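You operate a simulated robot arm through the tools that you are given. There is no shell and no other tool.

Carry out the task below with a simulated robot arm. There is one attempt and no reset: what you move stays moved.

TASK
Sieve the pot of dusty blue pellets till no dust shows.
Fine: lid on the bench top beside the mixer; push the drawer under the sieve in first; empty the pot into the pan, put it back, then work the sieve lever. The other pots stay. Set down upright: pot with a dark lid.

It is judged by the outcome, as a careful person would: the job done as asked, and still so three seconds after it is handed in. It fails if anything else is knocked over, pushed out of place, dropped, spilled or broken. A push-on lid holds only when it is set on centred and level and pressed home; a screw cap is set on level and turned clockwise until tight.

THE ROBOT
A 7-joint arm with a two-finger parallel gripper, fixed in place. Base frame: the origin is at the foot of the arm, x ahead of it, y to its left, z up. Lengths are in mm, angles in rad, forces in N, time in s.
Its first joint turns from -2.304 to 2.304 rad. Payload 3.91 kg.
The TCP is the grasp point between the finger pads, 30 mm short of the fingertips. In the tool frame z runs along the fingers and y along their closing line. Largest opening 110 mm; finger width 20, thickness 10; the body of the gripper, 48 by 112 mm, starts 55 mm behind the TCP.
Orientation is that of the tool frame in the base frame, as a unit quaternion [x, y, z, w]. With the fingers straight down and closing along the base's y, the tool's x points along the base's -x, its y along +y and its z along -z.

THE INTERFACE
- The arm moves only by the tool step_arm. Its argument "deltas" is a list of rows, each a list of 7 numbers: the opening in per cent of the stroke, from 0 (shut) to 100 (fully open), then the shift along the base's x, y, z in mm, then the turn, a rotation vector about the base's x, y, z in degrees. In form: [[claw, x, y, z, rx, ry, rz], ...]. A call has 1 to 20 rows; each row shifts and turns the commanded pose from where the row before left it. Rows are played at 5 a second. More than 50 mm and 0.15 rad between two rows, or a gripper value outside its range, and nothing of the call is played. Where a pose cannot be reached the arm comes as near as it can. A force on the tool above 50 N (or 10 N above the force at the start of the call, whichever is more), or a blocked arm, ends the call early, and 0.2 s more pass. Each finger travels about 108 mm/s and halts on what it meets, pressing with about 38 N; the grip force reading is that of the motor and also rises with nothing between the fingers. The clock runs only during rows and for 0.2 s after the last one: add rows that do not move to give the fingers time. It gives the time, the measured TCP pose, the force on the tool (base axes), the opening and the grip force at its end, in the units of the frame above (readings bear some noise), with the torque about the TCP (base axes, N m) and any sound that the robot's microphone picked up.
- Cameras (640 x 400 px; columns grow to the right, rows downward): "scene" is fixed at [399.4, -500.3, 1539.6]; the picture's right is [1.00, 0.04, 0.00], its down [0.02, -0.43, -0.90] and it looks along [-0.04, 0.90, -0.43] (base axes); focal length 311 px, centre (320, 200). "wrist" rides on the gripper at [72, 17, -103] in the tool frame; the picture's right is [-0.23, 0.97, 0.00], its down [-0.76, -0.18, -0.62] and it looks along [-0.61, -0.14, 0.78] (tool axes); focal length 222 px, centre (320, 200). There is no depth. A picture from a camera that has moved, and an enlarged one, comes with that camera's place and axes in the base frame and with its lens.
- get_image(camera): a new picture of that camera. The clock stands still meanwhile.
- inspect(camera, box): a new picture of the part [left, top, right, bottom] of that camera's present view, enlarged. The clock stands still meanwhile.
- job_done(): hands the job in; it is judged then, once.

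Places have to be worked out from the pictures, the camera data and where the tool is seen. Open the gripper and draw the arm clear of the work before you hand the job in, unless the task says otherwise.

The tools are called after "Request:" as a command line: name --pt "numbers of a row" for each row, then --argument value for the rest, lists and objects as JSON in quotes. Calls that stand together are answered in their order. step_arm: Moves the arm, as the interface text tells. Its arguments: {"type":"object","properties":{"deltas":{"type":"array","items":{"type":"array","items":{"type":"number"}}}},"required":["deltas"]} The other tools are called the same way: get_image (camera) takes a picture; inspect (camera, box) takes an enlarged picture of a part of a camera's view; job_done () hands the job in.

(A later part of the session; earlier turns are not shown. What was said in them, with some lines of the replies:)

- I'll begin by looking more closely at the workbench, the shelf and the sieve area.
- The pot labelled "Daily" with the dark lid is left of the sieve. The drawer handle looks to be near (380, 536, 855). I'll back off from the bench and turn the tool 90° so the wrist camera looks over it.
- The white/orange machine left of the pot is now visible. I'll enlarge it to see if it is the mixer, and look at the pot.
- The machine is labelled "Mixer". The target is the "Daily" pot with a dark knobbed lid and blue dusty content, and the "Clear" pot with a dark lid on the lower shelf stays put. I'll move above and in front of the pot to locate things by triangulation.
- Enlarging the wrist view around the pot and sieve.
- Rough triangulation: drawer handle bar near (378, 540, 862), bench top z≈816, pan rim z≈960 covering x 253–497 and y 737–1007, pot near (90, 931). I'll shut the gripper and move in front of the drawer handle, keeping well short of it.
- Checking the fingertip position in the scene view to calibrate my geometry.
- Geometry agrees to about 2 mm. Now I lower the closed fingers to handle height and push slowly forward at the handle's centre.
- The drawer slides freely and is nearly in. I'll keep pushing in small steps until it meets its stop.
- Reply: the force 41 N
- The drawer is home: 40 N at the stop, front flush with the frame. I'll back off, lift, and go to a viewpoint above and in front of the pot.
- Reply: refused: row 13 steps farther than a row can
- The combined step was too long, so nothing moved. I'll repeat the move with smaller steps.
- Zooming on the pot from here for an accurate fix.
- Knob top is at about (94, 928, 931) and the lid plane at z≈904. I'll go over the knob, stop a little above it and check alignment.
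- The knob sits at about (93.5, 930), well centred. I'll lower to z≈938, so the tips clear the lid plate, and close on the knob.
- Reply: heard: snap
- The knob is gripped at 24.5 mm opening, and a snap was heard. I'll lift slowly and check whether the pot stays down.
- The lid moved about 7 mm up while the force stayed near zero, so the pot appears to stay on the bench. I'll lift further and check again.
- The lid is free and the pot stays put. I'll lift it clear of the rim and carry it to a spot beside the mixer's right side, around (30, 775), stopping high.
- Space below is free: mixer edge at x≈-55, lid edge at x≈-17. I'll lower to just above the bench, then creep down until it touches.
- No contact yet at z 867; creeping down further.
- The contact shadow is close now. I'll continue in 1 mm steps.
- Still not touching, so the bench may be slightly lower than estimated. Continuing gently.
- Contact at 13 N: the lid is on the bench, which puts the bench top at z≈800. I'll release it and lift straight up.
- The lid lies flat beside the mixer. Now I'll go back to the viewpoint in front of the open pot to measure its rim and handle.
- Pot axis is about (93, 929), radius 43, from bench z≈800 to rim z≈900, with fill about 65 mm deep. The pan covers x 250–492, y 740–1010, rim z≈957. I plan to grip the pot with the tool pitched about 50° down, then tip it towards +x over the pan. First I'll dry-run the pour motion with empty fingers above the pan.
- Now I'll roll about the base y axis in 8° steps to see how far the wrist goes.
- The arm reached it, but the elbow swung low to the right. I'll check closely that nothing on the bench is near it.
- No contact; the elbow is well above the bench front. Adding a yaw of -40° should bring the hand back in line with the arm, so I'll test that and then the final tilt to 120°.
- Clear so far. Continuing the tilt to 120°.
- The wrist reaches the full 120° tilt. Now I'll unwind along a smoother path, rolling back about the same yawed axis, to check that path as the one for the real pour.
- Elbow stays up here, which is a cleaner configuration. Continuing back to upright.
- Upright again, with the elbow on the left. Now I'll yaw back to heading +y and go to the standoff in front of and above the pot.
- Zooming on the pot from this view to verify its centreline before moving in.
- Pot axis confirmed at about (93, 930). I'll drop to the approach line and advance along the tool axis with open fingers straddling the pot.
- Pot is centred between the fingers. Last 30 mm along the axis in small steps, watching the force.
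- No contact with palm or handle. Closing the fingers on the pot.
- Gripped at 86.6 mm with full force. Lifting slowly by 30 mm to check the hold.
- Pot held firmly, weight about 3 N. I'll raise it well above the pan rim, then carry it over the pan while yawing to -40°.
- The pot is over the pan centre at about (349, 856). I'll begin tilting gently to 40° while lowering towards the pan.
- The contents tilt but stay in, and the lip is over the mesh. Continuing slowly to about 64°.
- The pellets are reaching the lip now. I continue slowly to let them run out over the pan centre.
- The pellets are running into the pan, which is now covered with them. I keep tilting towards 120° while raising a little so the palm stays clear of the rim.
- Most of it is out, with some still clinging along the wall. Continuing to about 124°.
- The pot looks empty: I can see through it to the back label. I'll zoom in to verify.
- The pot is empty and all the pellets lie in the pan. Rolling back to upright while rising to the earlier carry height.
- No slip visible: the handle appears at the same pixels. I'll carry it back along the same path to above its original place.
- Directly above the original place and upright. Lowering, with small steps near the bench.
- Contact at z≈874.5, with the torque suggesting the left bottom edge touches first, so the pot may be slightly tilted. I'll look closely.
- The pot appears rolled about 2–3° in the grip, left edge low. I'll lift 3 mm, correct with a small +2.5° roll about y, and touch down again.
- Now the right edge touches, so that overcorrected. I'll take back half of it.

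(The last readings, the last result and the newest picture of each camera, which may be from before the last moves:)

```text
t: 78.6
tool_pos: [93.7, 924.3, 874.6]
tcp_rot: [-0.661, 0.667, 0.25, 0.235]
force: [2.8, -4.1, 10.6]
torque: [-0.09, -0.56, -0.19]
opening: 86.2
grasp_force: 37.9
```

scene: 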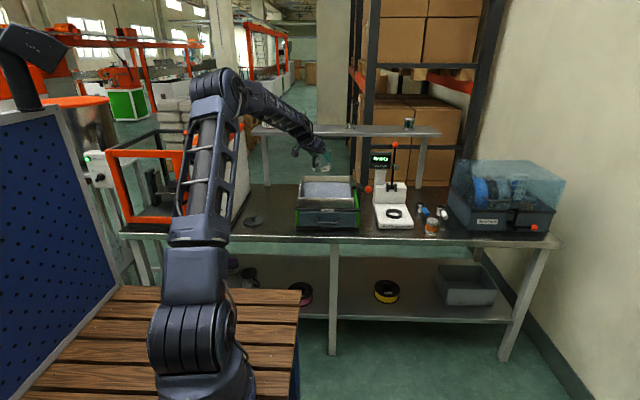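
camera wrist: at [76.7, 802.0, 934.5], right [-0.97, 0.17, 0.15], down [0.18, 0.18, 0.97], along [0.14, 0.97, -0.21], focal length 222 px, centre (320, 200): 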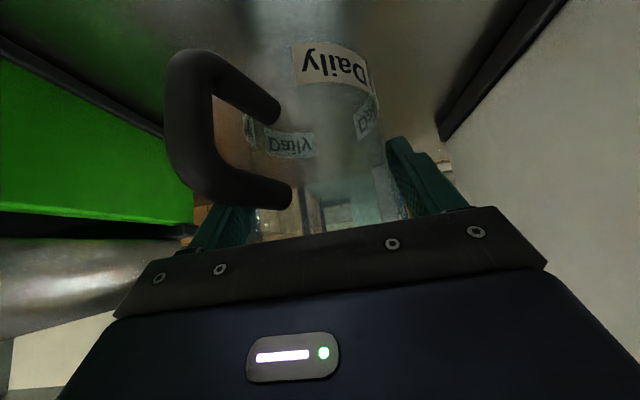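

Close to level now. A further -0.8°, then a gentle touch and release.

Request:
step_arm --pt "65 0 0 2 0 0 0" --pt "65 0 0 0 0 -0.8 0" --pt "65 0 0 -1 0 0 0" --pt "65 0 0 -1 0 0 0" --pt "65 0 0 0 0 0 0"

```text
t: 79.8
tool_pos: [92.5, 922.2, 873.5]
tcp_rot: [-0.663, 0.665, 0.246, 0.239]
force: [0.1, -0.5, 2.8]
torque: [0.1, 0.01, 0.01]
opening: 86.1
grasp_force: 38.3
```

Balanced contact. I'll press 1 mm more to seat it, then open the fingers gradually.

Request:
step_arm --pt "65 0 0 -1 0 0 0" --pt "65 0 0 0 0 0 0" --pt "82 0 0 0 0 0 0" --pt "90 0 0 0 0 0 0" --pt "100 0 0 0 0 0 0" --pt "100 0 0 0 0 0 0"

Request:
get_image --camera "wrist"

Request:
inspect --camera "scene" --box '[245, 170, 305, 220]'

```text
t: 81.2
tool_pos: [92.5, 923.8, 872.1]
tcp_rot: [-0.664, 0.666, 0.245, 0.238]
force: [-0.3, 0.5, -0.4]
torque: [-0.02, 0.02, 0.02]
opening: 110.1
grasp_force: 0.0
```

```text
taken
camera wrist: at [77.1, 802.0, 905.0], right [-0.97, 0.17, 0.16], down [0.19, 0.18, 0.97], along [0.14, 0.97, -0.21], focal length 222 px, centre (320, 200)
```

wrist: 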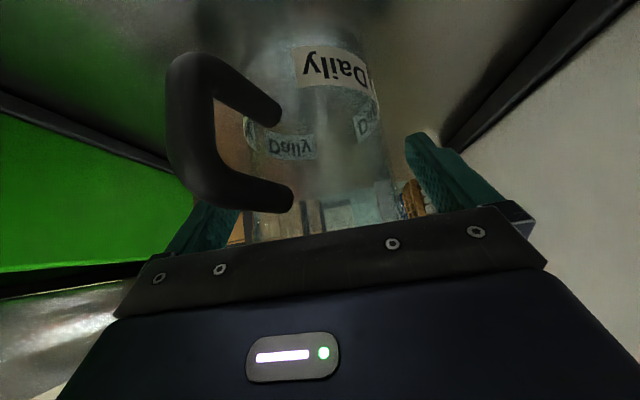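

```text
8.00 times, centred on (275, 195) of scene
camera zoom: at [399.4, -500.3, 1539.6], right [1.0, 0.04, 0.0], down [0.02, -0.43, -0.9], along [-0.04, 0.9, -0.43], focal length 2487 px, centre (680, 240)
```

zoom: 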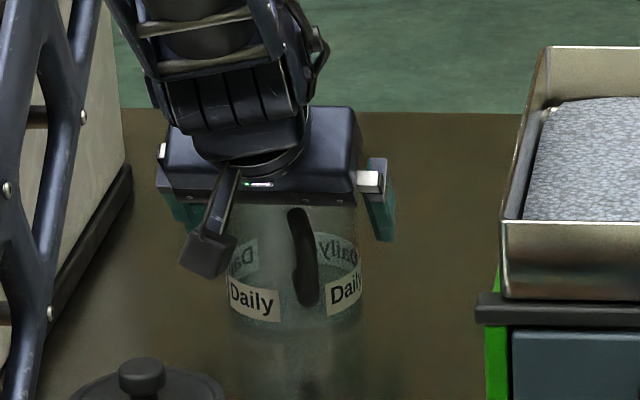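

Pot stands upright in its original place. Backing out along the tool axis.

Request:
step_arm --pt "100 0 -6.4 7.7 0 0 0" --pt "100 0 -9.7 11.6 0 0 0" --pt "100 0 -9.7 11.6 0 0 0" --pt "100 0 -13 15.4 0 0 0" --pt "100 0 -19.4 23.2 0 0 0" --pt "100 0 -26 31 0 0 0" --pt "100 0 -10 40 0 0 0" --pt "100 0 0 40 0 -0.5 0" --pt "100 0 0 0 0 0 0"

Request:
get_image --camera "scene"

Request:
inspect --camera "scene" --box '[290, 150, 430, 240]'

Request:
get_image --camera "wrist"

```text
t: 83.2
tool_pos: [94.3, 830.1, 1054.4]
tcp_rot: [0.665, -0.664, -0.243, -0.242]
force: [-0.1, 0.5, 0.3]
torque: [-0.03, 0.0, -0.01]
opening: 110.0
grasp_force: 0.0
```

```text
taken
```

scene: 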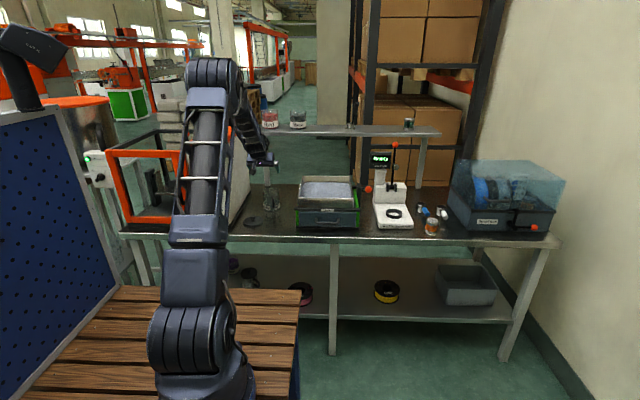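

```text
4.44 times, centred on (360, 195) of scene
camera zoom: at [399.4, -500.3, 1539.6], right [1.0, 0.04, 0.0], down [0.02, -0.43, -0.9], along [-0.04, 0.9, -0.43], focal length 1382 px, centre (142, 222)
```

zoom: 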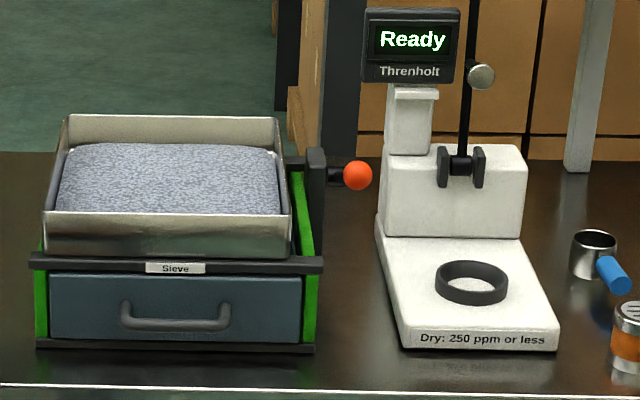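

```text
taken
camera wrist: at [77.6, 708.3, 1087.0], right [-0.97, 0.17, 0.15], down [0.18, 0.18, 0.97], along [0.14, 0.97, -0.21], focal length 222 px, centre (320, 200)
```

wrist: 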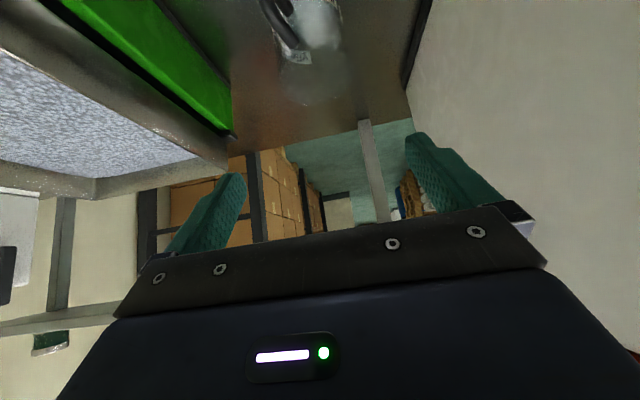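

Pot, lid and sieve all look right; the pan is full of dusty pellets. Now I'll straighten the tool and move right to study the sieve lever with its orange ball.

Request:
step_arm --pt "60 20 -10 40 -8 0 0" --pt "60 40 -10 20 -8 0 0" --pt "60 45 -10 10 -8 0 0" --pt "60 45 -10 10 -8 0 0" --pt "60 45 -10 10 -8 0 0" --pt "60 45 -10 0 0 0 0" --pt "60 45 -10 0 0 0 0" --pt "60 45 -10 0 0 0 0" --pt "60 45 0 0 0 0 0" --pt "60 45 0 0 0 0 0" --pt "60 40 0 0 0 0 0" --pt "60 0 0 0 0 0 0"

Request:
get_image --camera "wrist"

Request:
get_image --camera "scene"

```text
t: 85.8
tool_pos: [553.2, 748.5, 1142.8]
tcp_rot: [0.707, -0.707, -0.001, 0.0]
force: [-0.1, -0.1, -0.3]
torque: [0.03, 0.02, -0.01]
opening: 66.0
grasp_force: 0.2
```

```text
taken
camera wrist: at [536.6, 677.5, 1245.9], right [-0.97, 0.23, 0.0], down [0.18, 0.76, 0.62], along [0.14, 0.61, -0.78], focal length 222 px, centre (320, 200)
```

wrist: 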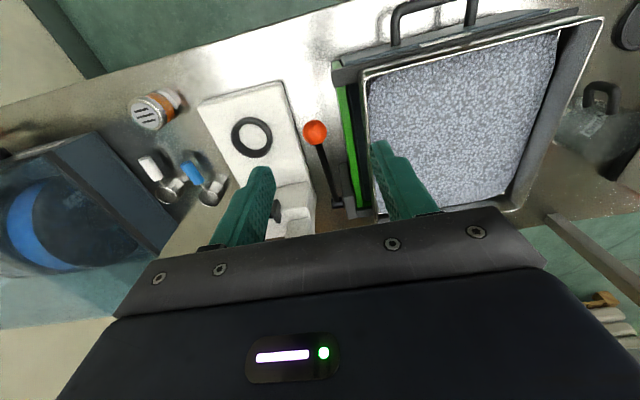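

```text
taken
```

scene: 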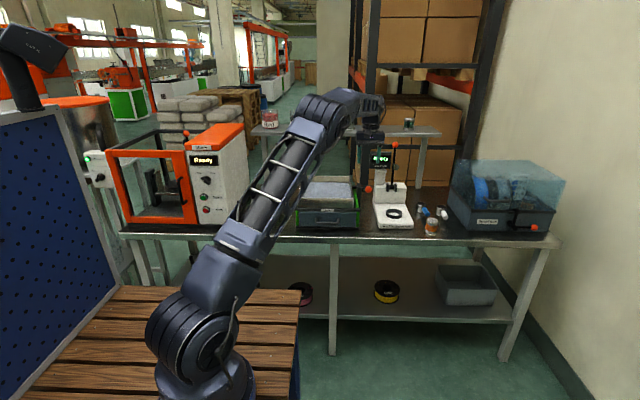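

Request:
inspect --camera "wrist" --box '[260, 90, 420, 230]'

Request:
inspect --camera "scene" --box '[345, 165, 405, 210]'

```text
2.86 times, centred on (340, 160) of wrist
camera zoom: at [536.6, 677.5, 1245.9], right [-0.97, 0.23, 0.0], down [0.18, 0.76, 0.62], along [0.14, 0.61, -0.78], focal length 635 px, centre (263, 314)
```

zoom: 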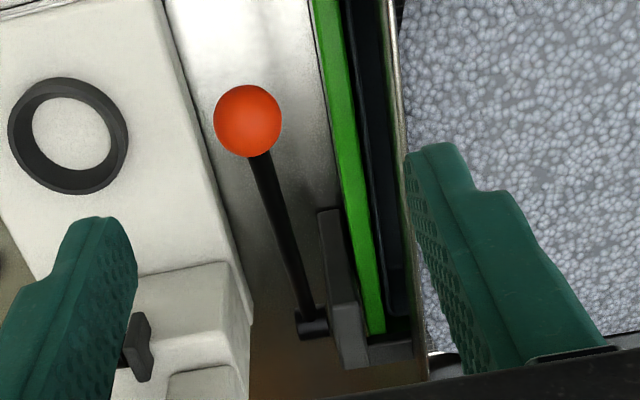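

```text
8.89 times, centred on (375, 188) of scene
camera zoom: at [399.4, -500.3, 1539.6], right [1.0, 0.04, 0.0], down [0.02, -0.43, -0.9], along [-0.04, 0.9, -0.43], focal length 2763 px, centre (-169, 311)
```

zoom: 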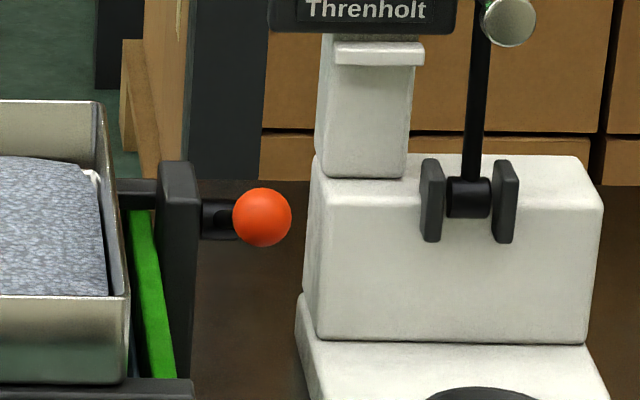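

The lever is a roughly 200 mm rod pivoting about an x-axis hub near (558, 959, 907), with a 30 mm ball at about (564, 776, 987), so it swings up and down in the y–z plane. I'll move above the ball and check alignment.

Request:
step_arm --pt "50 11 27 -20 0 0 0" --pt "50 0 0 -35 0 0 0" --pt "50 0 0 -30 0 0 0" --pt "50 0 0 0 0 0 0"

Request:
inspect --camera "wrist" --box '[220, 60, 440, 240]'

Request:
inspect --camera "scene" --box '[320, 140, 420, 220]'

```text
t: 86.8
tool_pos: [564.1, 775.8, 1057.3]
tcp_rot: [0.708, -0.707, -0.001, 0.0]
force: [0.1, -0.2, -0.2]
torque: [0.01, -0.02, 0.01]
opening: 55.1
grasp_force: 0.0
```

```text
2.22 times, centred on (330, 150) of wrist
camera zoom: at [548.4, 704.8, 1161.0], right [-0.97, 0.23, 0.0], down [0.18, 0.76, 0.62], along [0.14, 0.61, -0.78], focal length 494 px, centre (298, 311)
```

zoom: 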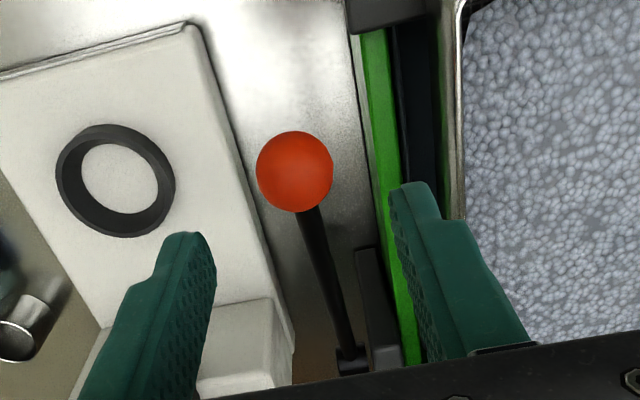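

```text
5.00 times, centred on (370, 180) of scene
camera zoom: at [399.4, -500.3, 1539.6], right [1.0, 0.04, 0.0], down [0.02, -0.43, -0.9], along [-0.04, 0.9, -0.43], focal length 1554 px, centre (70, 300)
```

zoom: 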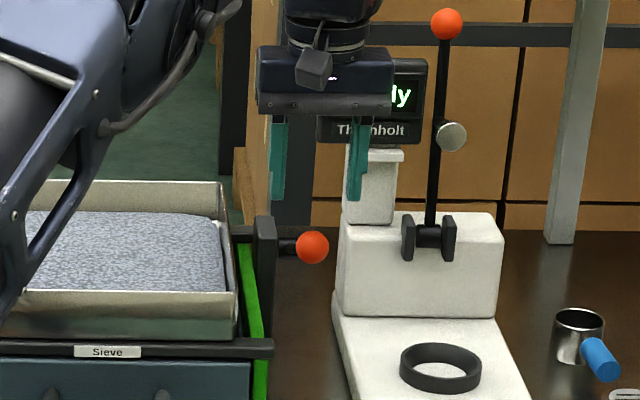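

The ball is at (565, 776, 987), right below. Lowering around it and closing.

Request:
step_arm --pt "50 1 0 -30 0 0 0" --pt "50 0 0 -30 0 0 0" --pt "50 0 0 -10 0 0 0" --pt "50 0 0 0 0 0 0" --pt "20 0 0 0 0 0 0" --pt "20 0 0 0 0 0 0" --pt "20 0 0 0 0 0 0"

Request:
inspect --camera "wrist" --box '[220, 60, 440, 240]'

```text
t: 88.4
tool_pos: [566.8, 776.7, 987.4]
tcp_rot: [0.708, -0.706, 0.0, 0.0]
force: [7.0, 3.5, 0.4]
torque: [0.14, -0.07, -0.04]
opening: 29.3
grasp_force: 44.5
```

```text
2.22 times, centred on (330, 150) of wrist
camera zoom: at [549.5, 704.6, 1091.2], right [-0.97, 0.23, 0.0], down [0.18, 0.76, 0.62], along [0.14, 0.61, -0.78], focal length 494 px, centre (298, 311)
```

zoom: 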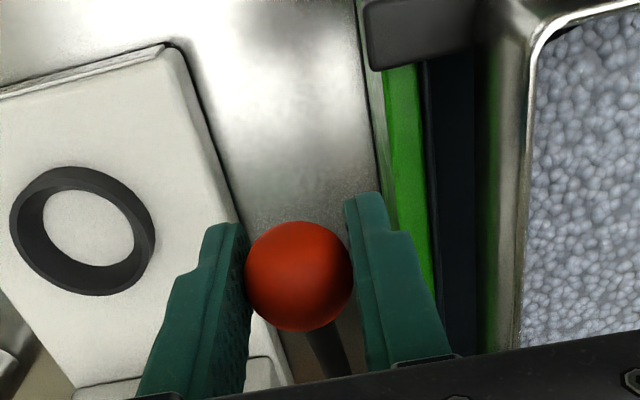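

The ball is held. I'll ease off the small sideways force and try the lever downward along its arc by about 5°, watching the force.

Request:
step_arm --pt "20 1.5 0 0 0 0 0" --pt "20 0 -1.5 -4 0 0 0" --pt "20 0 -1.5 -4 0 0 0" --pt "20 0 -1.5 -4 0 0 0" --pt "20 0 -1.5 -4 0 0 0" --pt "20 0 0 0 0 0 0"

Request:
inspect --camera "scene" --box '[290, 140, 410, 230]'

```text
t: 89.8
tool_pos: [565.6, 769.8, 972.0]
tcp_rot: [-0.707, 0.707, 0.001, -0.001]
force: [-2.8, 2.6, 7.6]
torque: [1.3, 0.0, 0.01]
opening: 29.5
grasp_force: 45.4
```

```text
4.44 times, centred on (350, 185) of scene
camera zoom: at [399.4, -500.3, 1539.6], right [1.0, 0.04, 0.0], down [0.02, -0.43, -0.9], along [-0.04, 0.9, -0.43], focal length 1382 px, centre (187, 267)
```

zoom: 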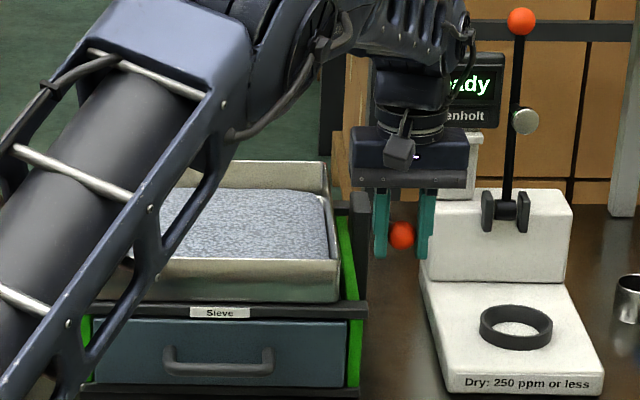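

The lever moves down with light resistance. I'll continue down along the arc, turning the tool with the lever, until it meets its stop.

Request:
step_arm --pt "20 0 -2.4 -8.4 4 0 0" --pt "20 0 -2.4 -8.4 4 0 0" --pt "20 0 -1.7 -8.5 4 0 0" --pt "20 0 -1.7 -8.6 2.5 0 0" --pt "20 0 0 0 0 0 0"

Request:
inspect --camera "scene" --box '[290, 140, 410, 230]'

```text
t: 91.0
tool_pos: [566.5, 761.8, 937.7]
tcp_rot: [0.702, -0.701, -0.09, -0.089]
force: [-11.9, -10.3, -2.2]
torque: [-1.3, 0.01, 0.07]
opening: 29.0
grasp_force: 45.1
```

```text
4.44 times, centred on (350, 185) of scene
camera zoom: at [399.4, -500.3, 1539.6], right [1.0, 0.04, 0.0], down [0.02, -0.43, -0.9], along [-0.04, 0.9, -0.43], focal length 1382 px, centre (187, 267)
```

zoom: 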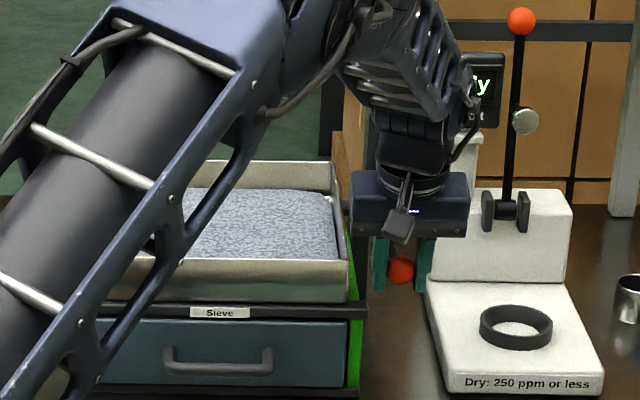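

The pan shifted to the right as the lever came down, so the lever shakes the pan. Continuing down to find the end of the stroke.

Request:
step_arm --pt "20 -1 -0.9 -8.6 1.5 0 0" --pt "20 0 -0.9 -8.7 2.5 0 0" --pt "20 0 -0.2 -8.7 2.5 0 0" --pt "20 0 -0.1 -8.8 2.5 0 0" --pt "20 0 0 0 0 0 0"

Request:
inspect --camera "scene" --box '[290, 140, 410, 230]'

```text
t: 92.2
tool_pos: [565.7, 757.6, 905.8]
tcp_rot: [-0.692, 0.692, 0.145, 0.145]
force: [-2.3, -24.2, 21.5]
torque: [-0.76, 1.02, 0.31]
opening: 29.3
grasp_force: 45.0
```

```text
4.44 times, centred on (350, 185) of scene
camera zoom: at [399.4, -500.3, 1539.6], right [1.0, 0.04, 0.0], down [0.02, -0.43, -0.9], along [-0.04, 0.9, -0.43], focal length 1382 px, centre (187, 267)
```

zoom: 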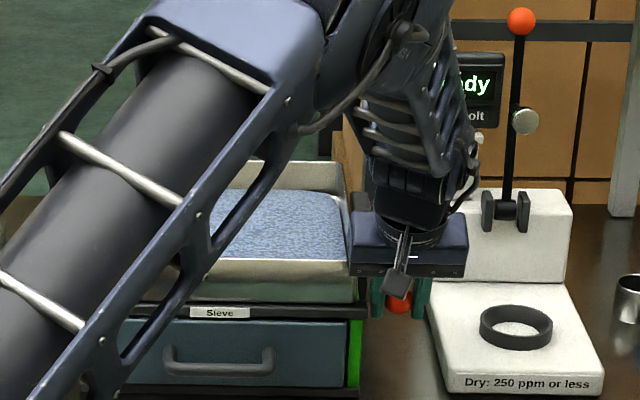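

The pellets already look bluer. The lever seems near its lower stop, and the gripper body is close to the pan's right wall there, so I won't push lower. Now I swing back up along the arc.

Request:
step_arm --pt "20 0 0.1 8.8 -2.5 0 0" --pt "20 0 0.2 8.7 -2.5 0 0" --pt "20 0 0.9 8.7 -2.5 0 0" --pt "20 0 0.9 8.6 -2.5 0 0" --pt "20 0 1.7 8.6 -2.5 0 0" --pt "20 0 1.7 8.5 -2.5 0 0" --pt "20 0 2.4 8.4 -2.5 0 0" --pt "20 0 2.4 8.4 -2.5 0 0" --pt "20 0 3 8.1 -2.5 0 0" --pt "20 0 3 8.1 -1 0 0" --pt "20 0 0 0 0 0 0"

Request:
inspect --camera "scene" --box '[290, 140, 410, 230]'

Request:
get_image --camera "wrist"

```text
t: 94.6
tool_pos: [565.9, 775.9, 987.8]
tcp_rot: [0.708, -0.707, -0.001, 0.001]
force: [6.2, 8.0, -9.2]
torque: [-1.14, 0.0, -0.01]
opening: 29.6
grasp_force: 44.5
```

```text
4.44 times, centred on (350, 185) of scene
camera zoom: at [399.4, -500.3, 1539.6], right [1.0, 0.04, 0.0], down [0.02, -0.43, -0.9], along [-0.04, 0.9, -0.43], focal length 1382 px, centre (187, 267)
```

zoom: 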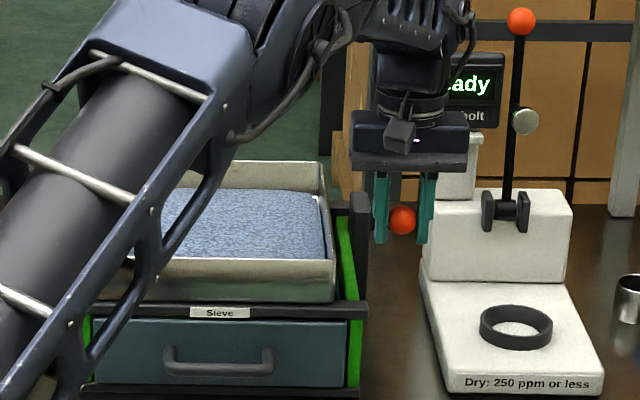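

```text
taken
camera wrist: at [549.7, 704.8, 1090.8], right [-0.97, 0.23, 0.0], down [0.18, 0.76, 0.62], along [0.14, 0.61, -0.78], focal length 222 px, centre (320, 200)
```

wrist: 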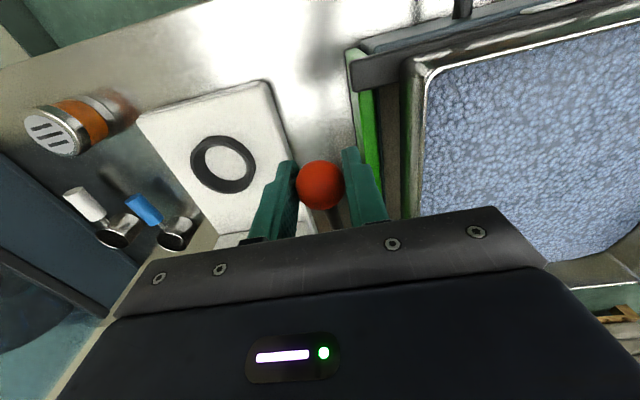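

Back at the start position and the pellets look clearly bluer. To keep the hand clear of the pan at the bottom of the stroke, I'll loosen slightly, pitch the tool 25° around the ball and re-grip.

Request:
step_arm --pt "38 0 0 0 0 0 0" --pt "38 0 0 0 0 0 0" --pt "38 0 0 0 6.25 0 0" --pt "38 0 0 0 6.25 0 0" --pt "38 0 0 0 6.25 0 0" --pt "38 0 0 0 6.25 0 0" --pt "38 0 0 0 0 0 0" --pt "20 0 0 0 0 0 0" --pt "20 0 0 0 0 0 0" --pt "20 0 0 0 0 0 0"

Request:
inspect --camera "wrist" --box '[220, 60, 440, 240]'

Request:
inspect --camera "scene" --box '[290, 140, 410, 230]'

```text
t: 96.8
tool_pos: [566.7, 775.9, 987.8]
tcp_rot: [-0.69, 0.69, 0.154, 0.154]
force: [4.2, 1.4, 0.0]
torque: [0.82, -0.08, 0.04]
opening: 29.4
grasp_force: 44.9
```

```text
2.22 times, centred on (330, 150) of wrist
camera zoom: at [549.6, 667.5, 1051.5], right [-0.97, 0.2, 0.1], down [0.18, 0.43, 0.89], along [0.14, 0.88, -0.45], focal length 494 px, centre (298, 311)
```

zoom: 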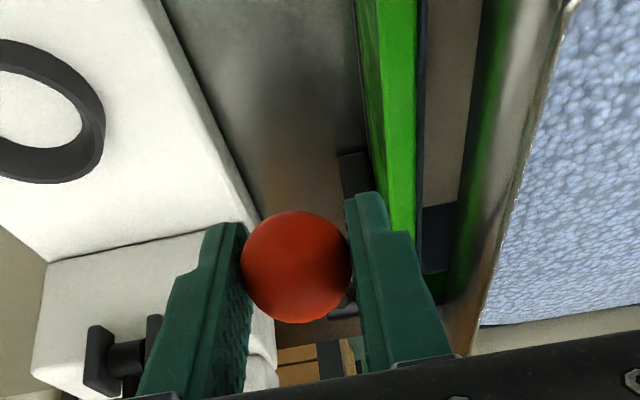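

```text
4.44 times, centred on (350, 185) of scene
camera zoom: at [399.4, -500.3, 1539.6], right [1.0, 0.04, 0.0], down [0.02, -0.43, -0.9], along [-0.04, 0.9, -0.43], focal length 1382 px, centre (187, 267)
```

zoom: 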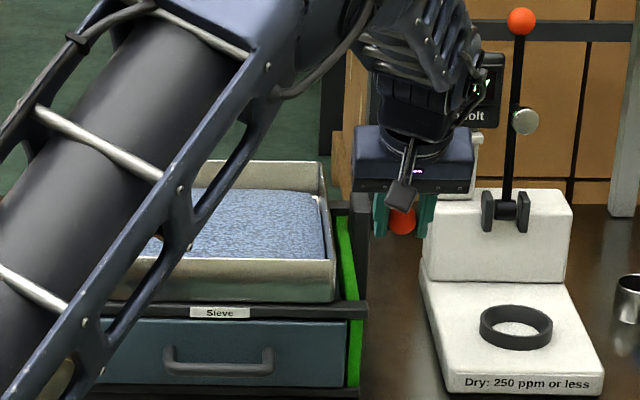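

Good grip, hand clear. Now two full strokes down and up.

Request:
step_arm --pt "20 0 -6.3 -16.3 5 0 0" --pt "20 0 -4.8 -16.8 5 0 0" --pt "20 0 -3.4 -17.1 5 0 0" --pt "20 0 -1.8 -17.3 5 0 0" --pt "20 0 -0.4 -8.8 2.5 0 0" --pt "20 0 0.4 8.8 -2.5 0 0" --pt "20 0 1.8 17.3 -5 0 0" --pt "20 0 3.4 17.1 -5 0 0" --pt "20 0 4.8 16.8 -5 0 0" --pt "20 0 6.3 16.3 -5 0 0" --pt "20 0 -6.3 -16.3 5 0 0" --pt "20 0 -4.8 -16.8 5 0 0" --pt "20 0 -3.4 -17.1 5 0 0" --pt "20 0 -1.8 -17.3 5 0 0" --pt "20 0 -0.4 -8.8 2.5 0 0" --pt "20 0 0.4 8.8 -2.5 0 0" --pt "20 0 1.8 17.3 -5 0 0" --pt "20 0 3.4 17.1 -5 0 0" --pt "20 0 4.8 16.8 -5 0 0" --pt "20 0 6.3 16.3 -5 0 0"

Request:
inspect --camera "scene" --box '[290, 140, 410, 230]'

Request:
get_image --camera "wrist"

```text
t: 101.0
tool_pos: [566.7, 777.0, 987.8]
tcp_rot: [0.691, -0.69, -0.153, -0.153]
force: [13.9, 21.9, -8.2]
torque: [0.81, -0.02, 0.03]
opening: 29.4
grasp_force: 45.3
```

```text
4.44 times, centred on (350, 185) of scene
camera zoom: at [399.4, -500.3, 1539.6], right [1.0, 0.04, 0.0], down [0.02, -0.43, -0.9], along [-0.04, 0.9, -0.43], focal length 1382 px, centre (187, 267)
```

zoom: 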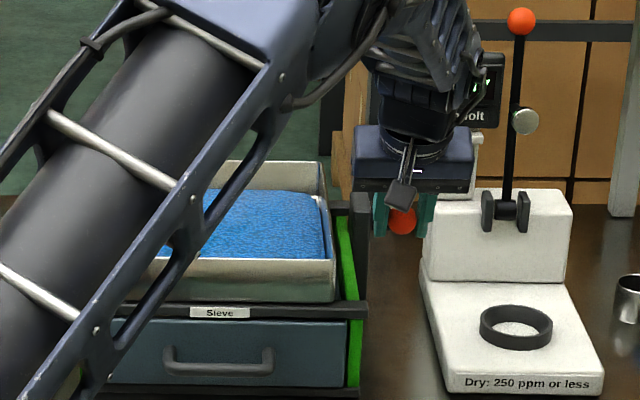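

```text
taken
camera wrist: at [549.6, 669.0, 1051.4], right [-0.97, 0.2, 0.1], down [0.18, 0.43, 0.89], along [0.14, 0.88, -0.45], focal length 222 px, centre (320, 200)
```

wrist: 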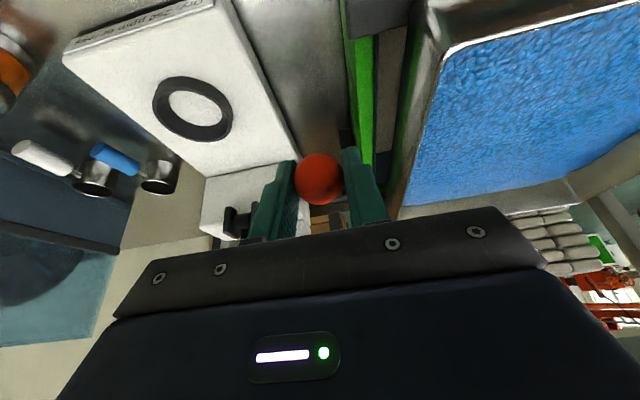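

Much bluer now. Two more full strokes, then compare.

Request:
step_arm --pt "20 -1 -6.3 -16.3 5 0 0" --pt "20 0 -4.8 -16.8 5 0 0" --pt "20 0 -3.4 -17.1 5 0 0" --pt "20 0 -1.8 -17.3 5 0 0" --pt "20 0 -0.4 -8.8 2.5 0 0" --pt "20 0 0.4 8.8 -2.5 0 0" --pt "20 0 1.8 17.3 -5 0 0" --pt "20 0 3.4 17.1 -5 0 0" --pt "20 0 4.8 16.8 -5 0 0" --pt "20 0 6.3 16.3 -5 0 0" --pt "20 0 -6.3 -16.3 5 0 0" --pt "20 0 -4.8 -16.8 5 0 0" --pt "20 0 -3.4 -17.1 5 0 0" --pt "20 0 -1.8 -17.3 5 0 0" --pt "20 0 -0.4 -8.8 2.5 0 0" --pt "20 0 0.4 8.8 -2.5 0 0" --pt "20 0 1.8 17.3 -5 0 0" --pt "20 0 3.4 17.1 -5 0 0" --pt "20 0 4.8 16.8 -5 0 0" --pt "20 0 6.3 16.3 -5 0 0"

Request:
inspect --camera "scene" --box '[290, 140, 410, 230]'

Request:
inspect --camera "wrist" --box '[380, 0, 640, 210]'

```text
t: 105.2
tool_pos: [565.8, 776.9, 987.4]
tcp_rot: [-0.69, 0.691, 0.154, 0.152]
force: [41.0, 25.5, -7.9]
torque: [0.32, -0.21, 0.13]
opening: 29.5
grasp_force: 44.9
```

```text
4.44 times, centred on (350, 185) of scene
camera zoom: at [399.4, -500.3, 1539.6], right [1.0, 0.04, 0.0], down [0.02, -0.43, -0.9], along [-0.04, 0.9, -0.43], focal length 1382 px, centre (187, 267)
```

zoom: 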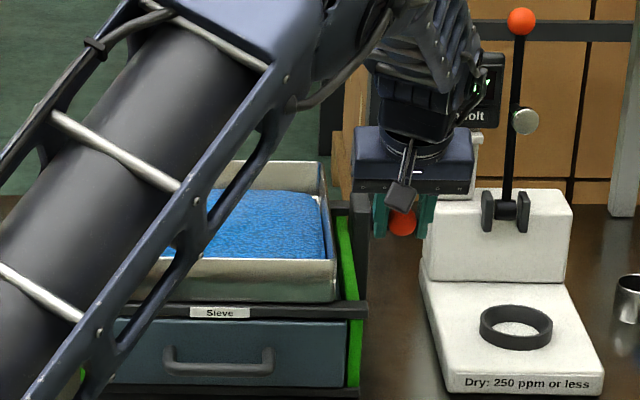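

```text
1.90 times, centred on (510, 105) of wrist
camera zoom: at [549.4, 667.7, 1050.8], right [-0.97, 0.21, 0.1], down [0.18, 0.43, 0.89], along [0.14, 0.88, -0.45], focal length 423 px, centre (-42, 381)
```

zoom: 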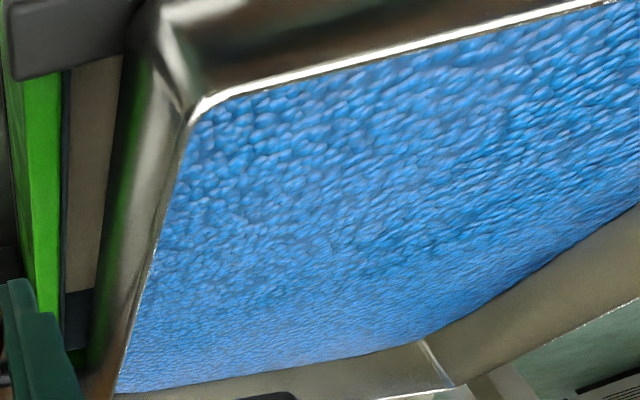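

Now bright blue with no visible dust. There's a sideways force from my x offset, so I'll correct +2.5 mm and add two more strokes to be sure the colour no longer changes.

Request:
step_arm --pt "20 2.5 0 0 0 0 0" --pt "20 0 -6.3 -16.3 5 0 0" --pt "20 0 -4.8 -16.8 5 0 0" --pt "20 0 -3.4 -17.1 5 0 0" --pt "20 0 -1.8 -17.3 5 0 0" --pt "20 0 1.8 17.3 -5 0 0" --pt "20 0 3.4 17.1 -5 0 0" --pt "20 0 4.8 16.8 -5 0 0" --pt "20 0 6.3 16.3 -5 0 0" --pt "20 0 -6.3 -16.3 5 0 0" --pt "20 0 -4.8 -16.8 5 0 0" --pt "20 0 -3.4 -17.1 5 0 0" --pt "20 0 -1.8 -17.3 5 0 0" --pt "20 0 -0.4 -8.8 2.5 0 0" --pt "20 0 0.4 8.8 -2.5 0 0" --pt "20 0 1.8 17.3 -5 0 0" --pt "20 0 3.4 17.1 -5 0 0" --pt "20 0 4.8 16.8 -5 0 0" --pt "20 0 5.5 15 -5 0 0" --pt "20 0 0 0 0 0 0"

Request:
inspect --camera "scene" --box '[290, 140, 410, 230]'

Request:
inspect --camera "wrist" --box '[380, 0, 640, 210]'

```text
t: 109.4
tool_pos: [565.8, 775.9, 987.1]
tcp_rot: [0.691, -0.69, -0.154, -0.152]
force: [-17.0, 22.9, -5.6]
torque: [0.68, 0.12, -0.06]
opening: 29.2
grasp_force: 44.7
```

```text
4.44 times, centred on (350, 185) of scene
camera zoom: at [399.4, -500.3, 1539.6], right [1.0, 0.04, 0.0], down [0.02, -0.43, -0.9], along [-0.04, 0.9, -0.43], focal length 1382 px, centre (187, 267)
```

zoom: 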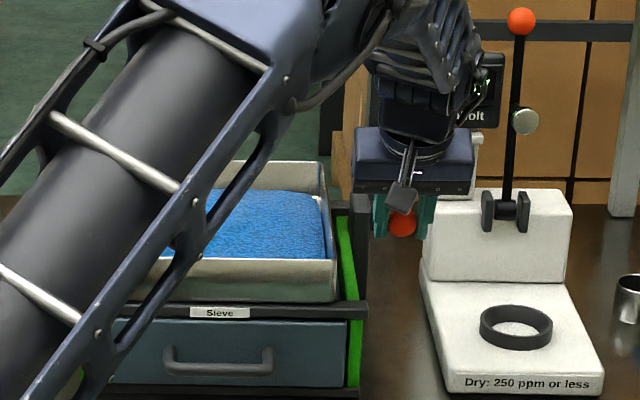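

```text
1.90 times, centred on (510, 105) of wrist
camera zoom: at [549.8, 667.3, 1050.3], right [-0.97, 0.2, 0.1], down [0.18, 0.43, 0.89], along [0.14, 0.88, -0.45], focal length 423 px, centre (-42, 381)
```

zoom: 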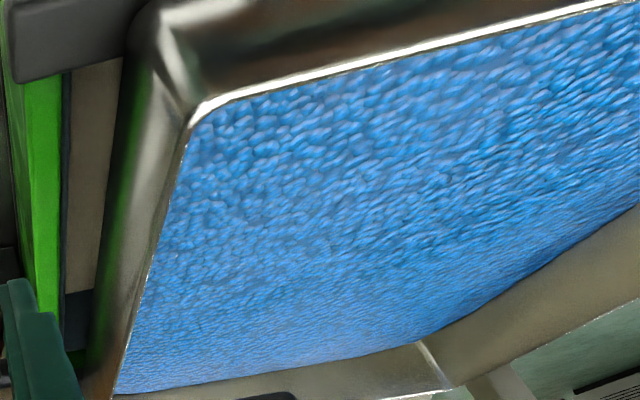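

The colour no longer changes, so the pellets are clean. I'll relieve the residual forces, open, and withdraw along the tool axis.

Request:
step_arm --pt "20 -0.7 1.5 0 0 0 0" --pt "20 0 0 0 0 0 0" --pt "42 0 0 0 0 0 0" --pt "42 0 0 0 0 0 0" --pt "42 0 -4 9 0 0 0" --pt "42 0 -8 18 0 0 0" --pt "42 0 -15 32 0 0 0" --pt "42 0 -15 40 0 0 0" --pt "42 0 -15 45 0 0 0" --pt "42 0 -30 35 0 0 0" --pt "42 0 0 0 0 0 0"

Request:
get_image --camera "scene"

Request:
get_image --camera "wrist"

```text
t: 111.8
tool_pos: [565.4, 689.0, 1165.4]
tcp_rot: [0.691, -0.69, -0.153, -0.152]
force: [0.3, 0.1, -1.0]
torque: [0.02, 0.0, -0.01]
opening: 46.2
grasp_force: 0.0
```

```text
taken
```

scene: 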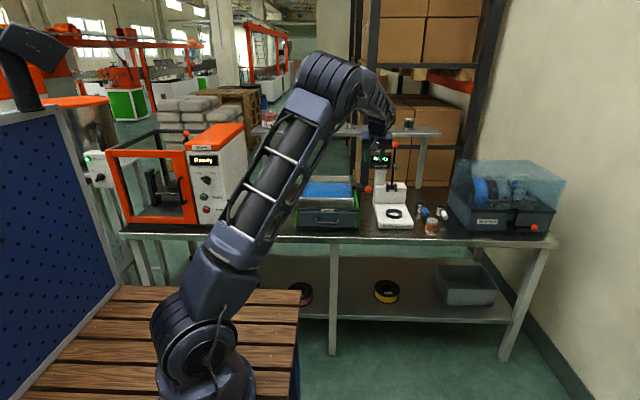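

```text
taken
camera wrist: at [549.5, 581.0, 1228.5], right [-0.97, 0.2, 0.1], down [0.18, 0.43, 0.89], along [0.14, 0.88, -0.45], focal length 222 px, centre (320, 200)
```

wrist: 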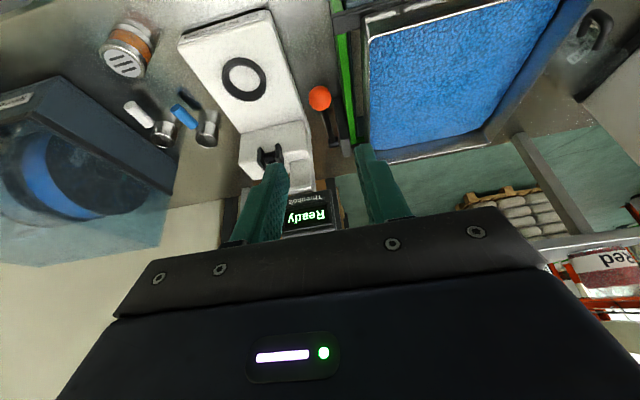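

All clear of the lever. I'll retreat up and back over the floor area, open the gripper, then check the whole scene.

Request:
step_arm --pt "100 -20 -35 20 -5 0 0" --pt "100 -20 -35 20 -5 0 0" --pt "100 -20 -35 20 -5 0 0" --pt "100 -20 -35 20 -5 0 0" --pt "100 -20 -35 20 -5 0 0" --pt "100 -20 -35 20 0 0 0" --pt "100 -20 -35 15 0 0 0" --pt "100 -20 -35 0 0 0 0" --pt "100 0 0 0 0 0 0"

Request:
get_image --camera "scene"

Request:
inspect --camera "scene" --box '[220, 150, 420, 250]'

```text
t: 113.8
tool_pos: [406.2, 409.5, 1302.1]
tcp_rot: [-0.707, 0.707, 0.0, 0.0]
force: [-0.6, 0.1, -0.7]
torque: [-0.05, 0.0, -0.02]
opening: 109.9
grasp_force: 0.1
```

```text
taken
```

scene: 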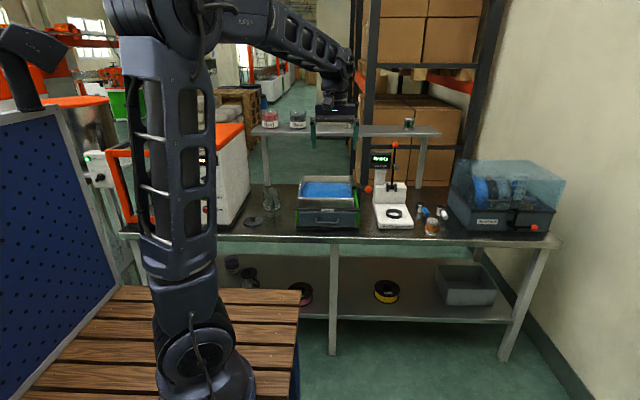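

```text
3.20 times, centred on (320, 200) of scene
camera zoom: at [399.4, -500.3, 1539.6], right [1.0, 0.04, 0.0], down [0.02, -0.43, -0.9], along [-0.04, 0.9, -0.43], focal length 995 px, centre (320, 200)
```

zoom: 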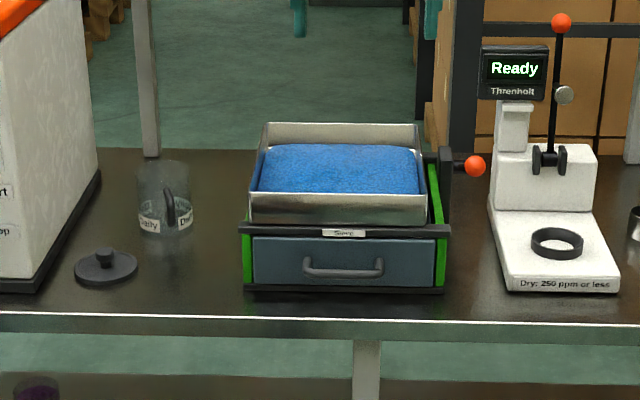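

Drawer in, pan full of blue pellets, pot upright in its place, lid by the mixer. One last close look at the pellets and pot before handing in.

Request:
inspect --camera "scene" --box '[290, 170, 370, 235]'

Request:
inspect --camera "scene" --box '[235, 170, 305, 235]'

Request:
inspect --camera "wrist" --box '[220, 60, 440, 240]'

```text
6.15 times, centred on (330, 202) of scene
camera zoom: at [399.4, -500.3, 1539.6], right [1.0, 0.04, 0.0], down [0.02, -0.43, -0.9], along [-0.04, 0.9, -0.43], focal length 1913 px, centre (258, 185)
```

zoom: 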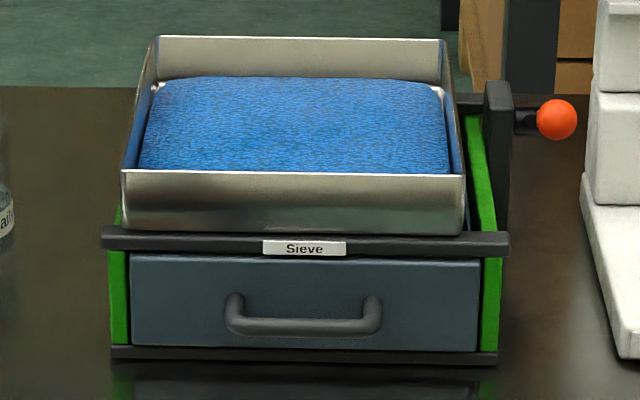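

```text
6.15 times, centred on (270, 202) of scene
camera zoom: at [399.4, -500.3, 1539.6], right [1.0, 0.04, 0.0], down [0.02, -0.43, -0.9], along [-0.04, 0.9, -0.43], focal length 1913 px, centre (628, 185)
```

zoom: 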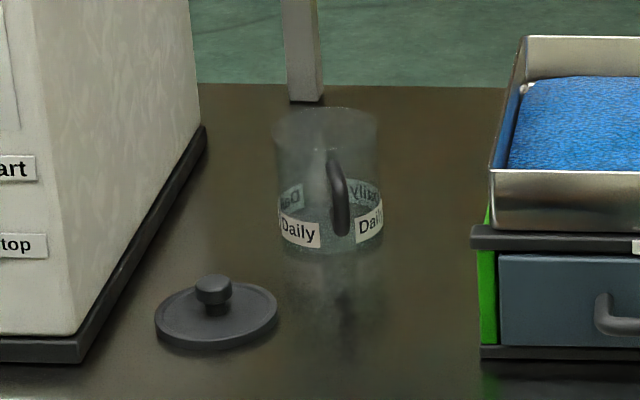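

```text
2.22 times, centred on (330, 150) of wrist
camera zoom: at [390.5, 337.9, 1405.1], right [-0.97, 0.23, 0.0], down [0.18, 0.76, 0.62], along [0.14, 0.61, -0.78], focal length 494 px, centre (298, 311)
```

zoom: 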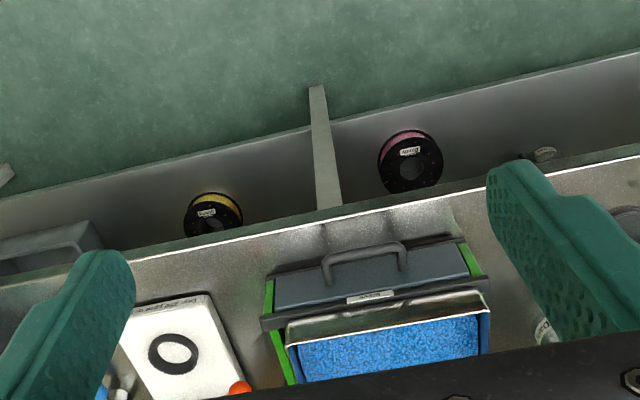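

The pellets are clean blue with nothing spilled. The pot is upright and back in place, the lid is flat on the bench beside the mixer, the drawer is in, and the arm is clear with the gripper open. Handing in.

Request:
job_done

```text
The job is handed in.
```

The blue pellets are sieved and sitting in the sieve pan. They are bright blue with no dust showing, and two extra lever strokes at the end made no further difference to the colour.

- **Drawer:** pushed in to its stop before anything else.
- **Lid:** flat on the bench top, beside the right side of the mixer.
- **Pot:** the one labelled "Daily", emptied into the pan and set back upright in its original place, without its lid.
- **Everything else:** the other pots were not touched, and I saw no spilled pellets on the bench.

The arm is clear of the work with the gripper open, and the job is handed in.
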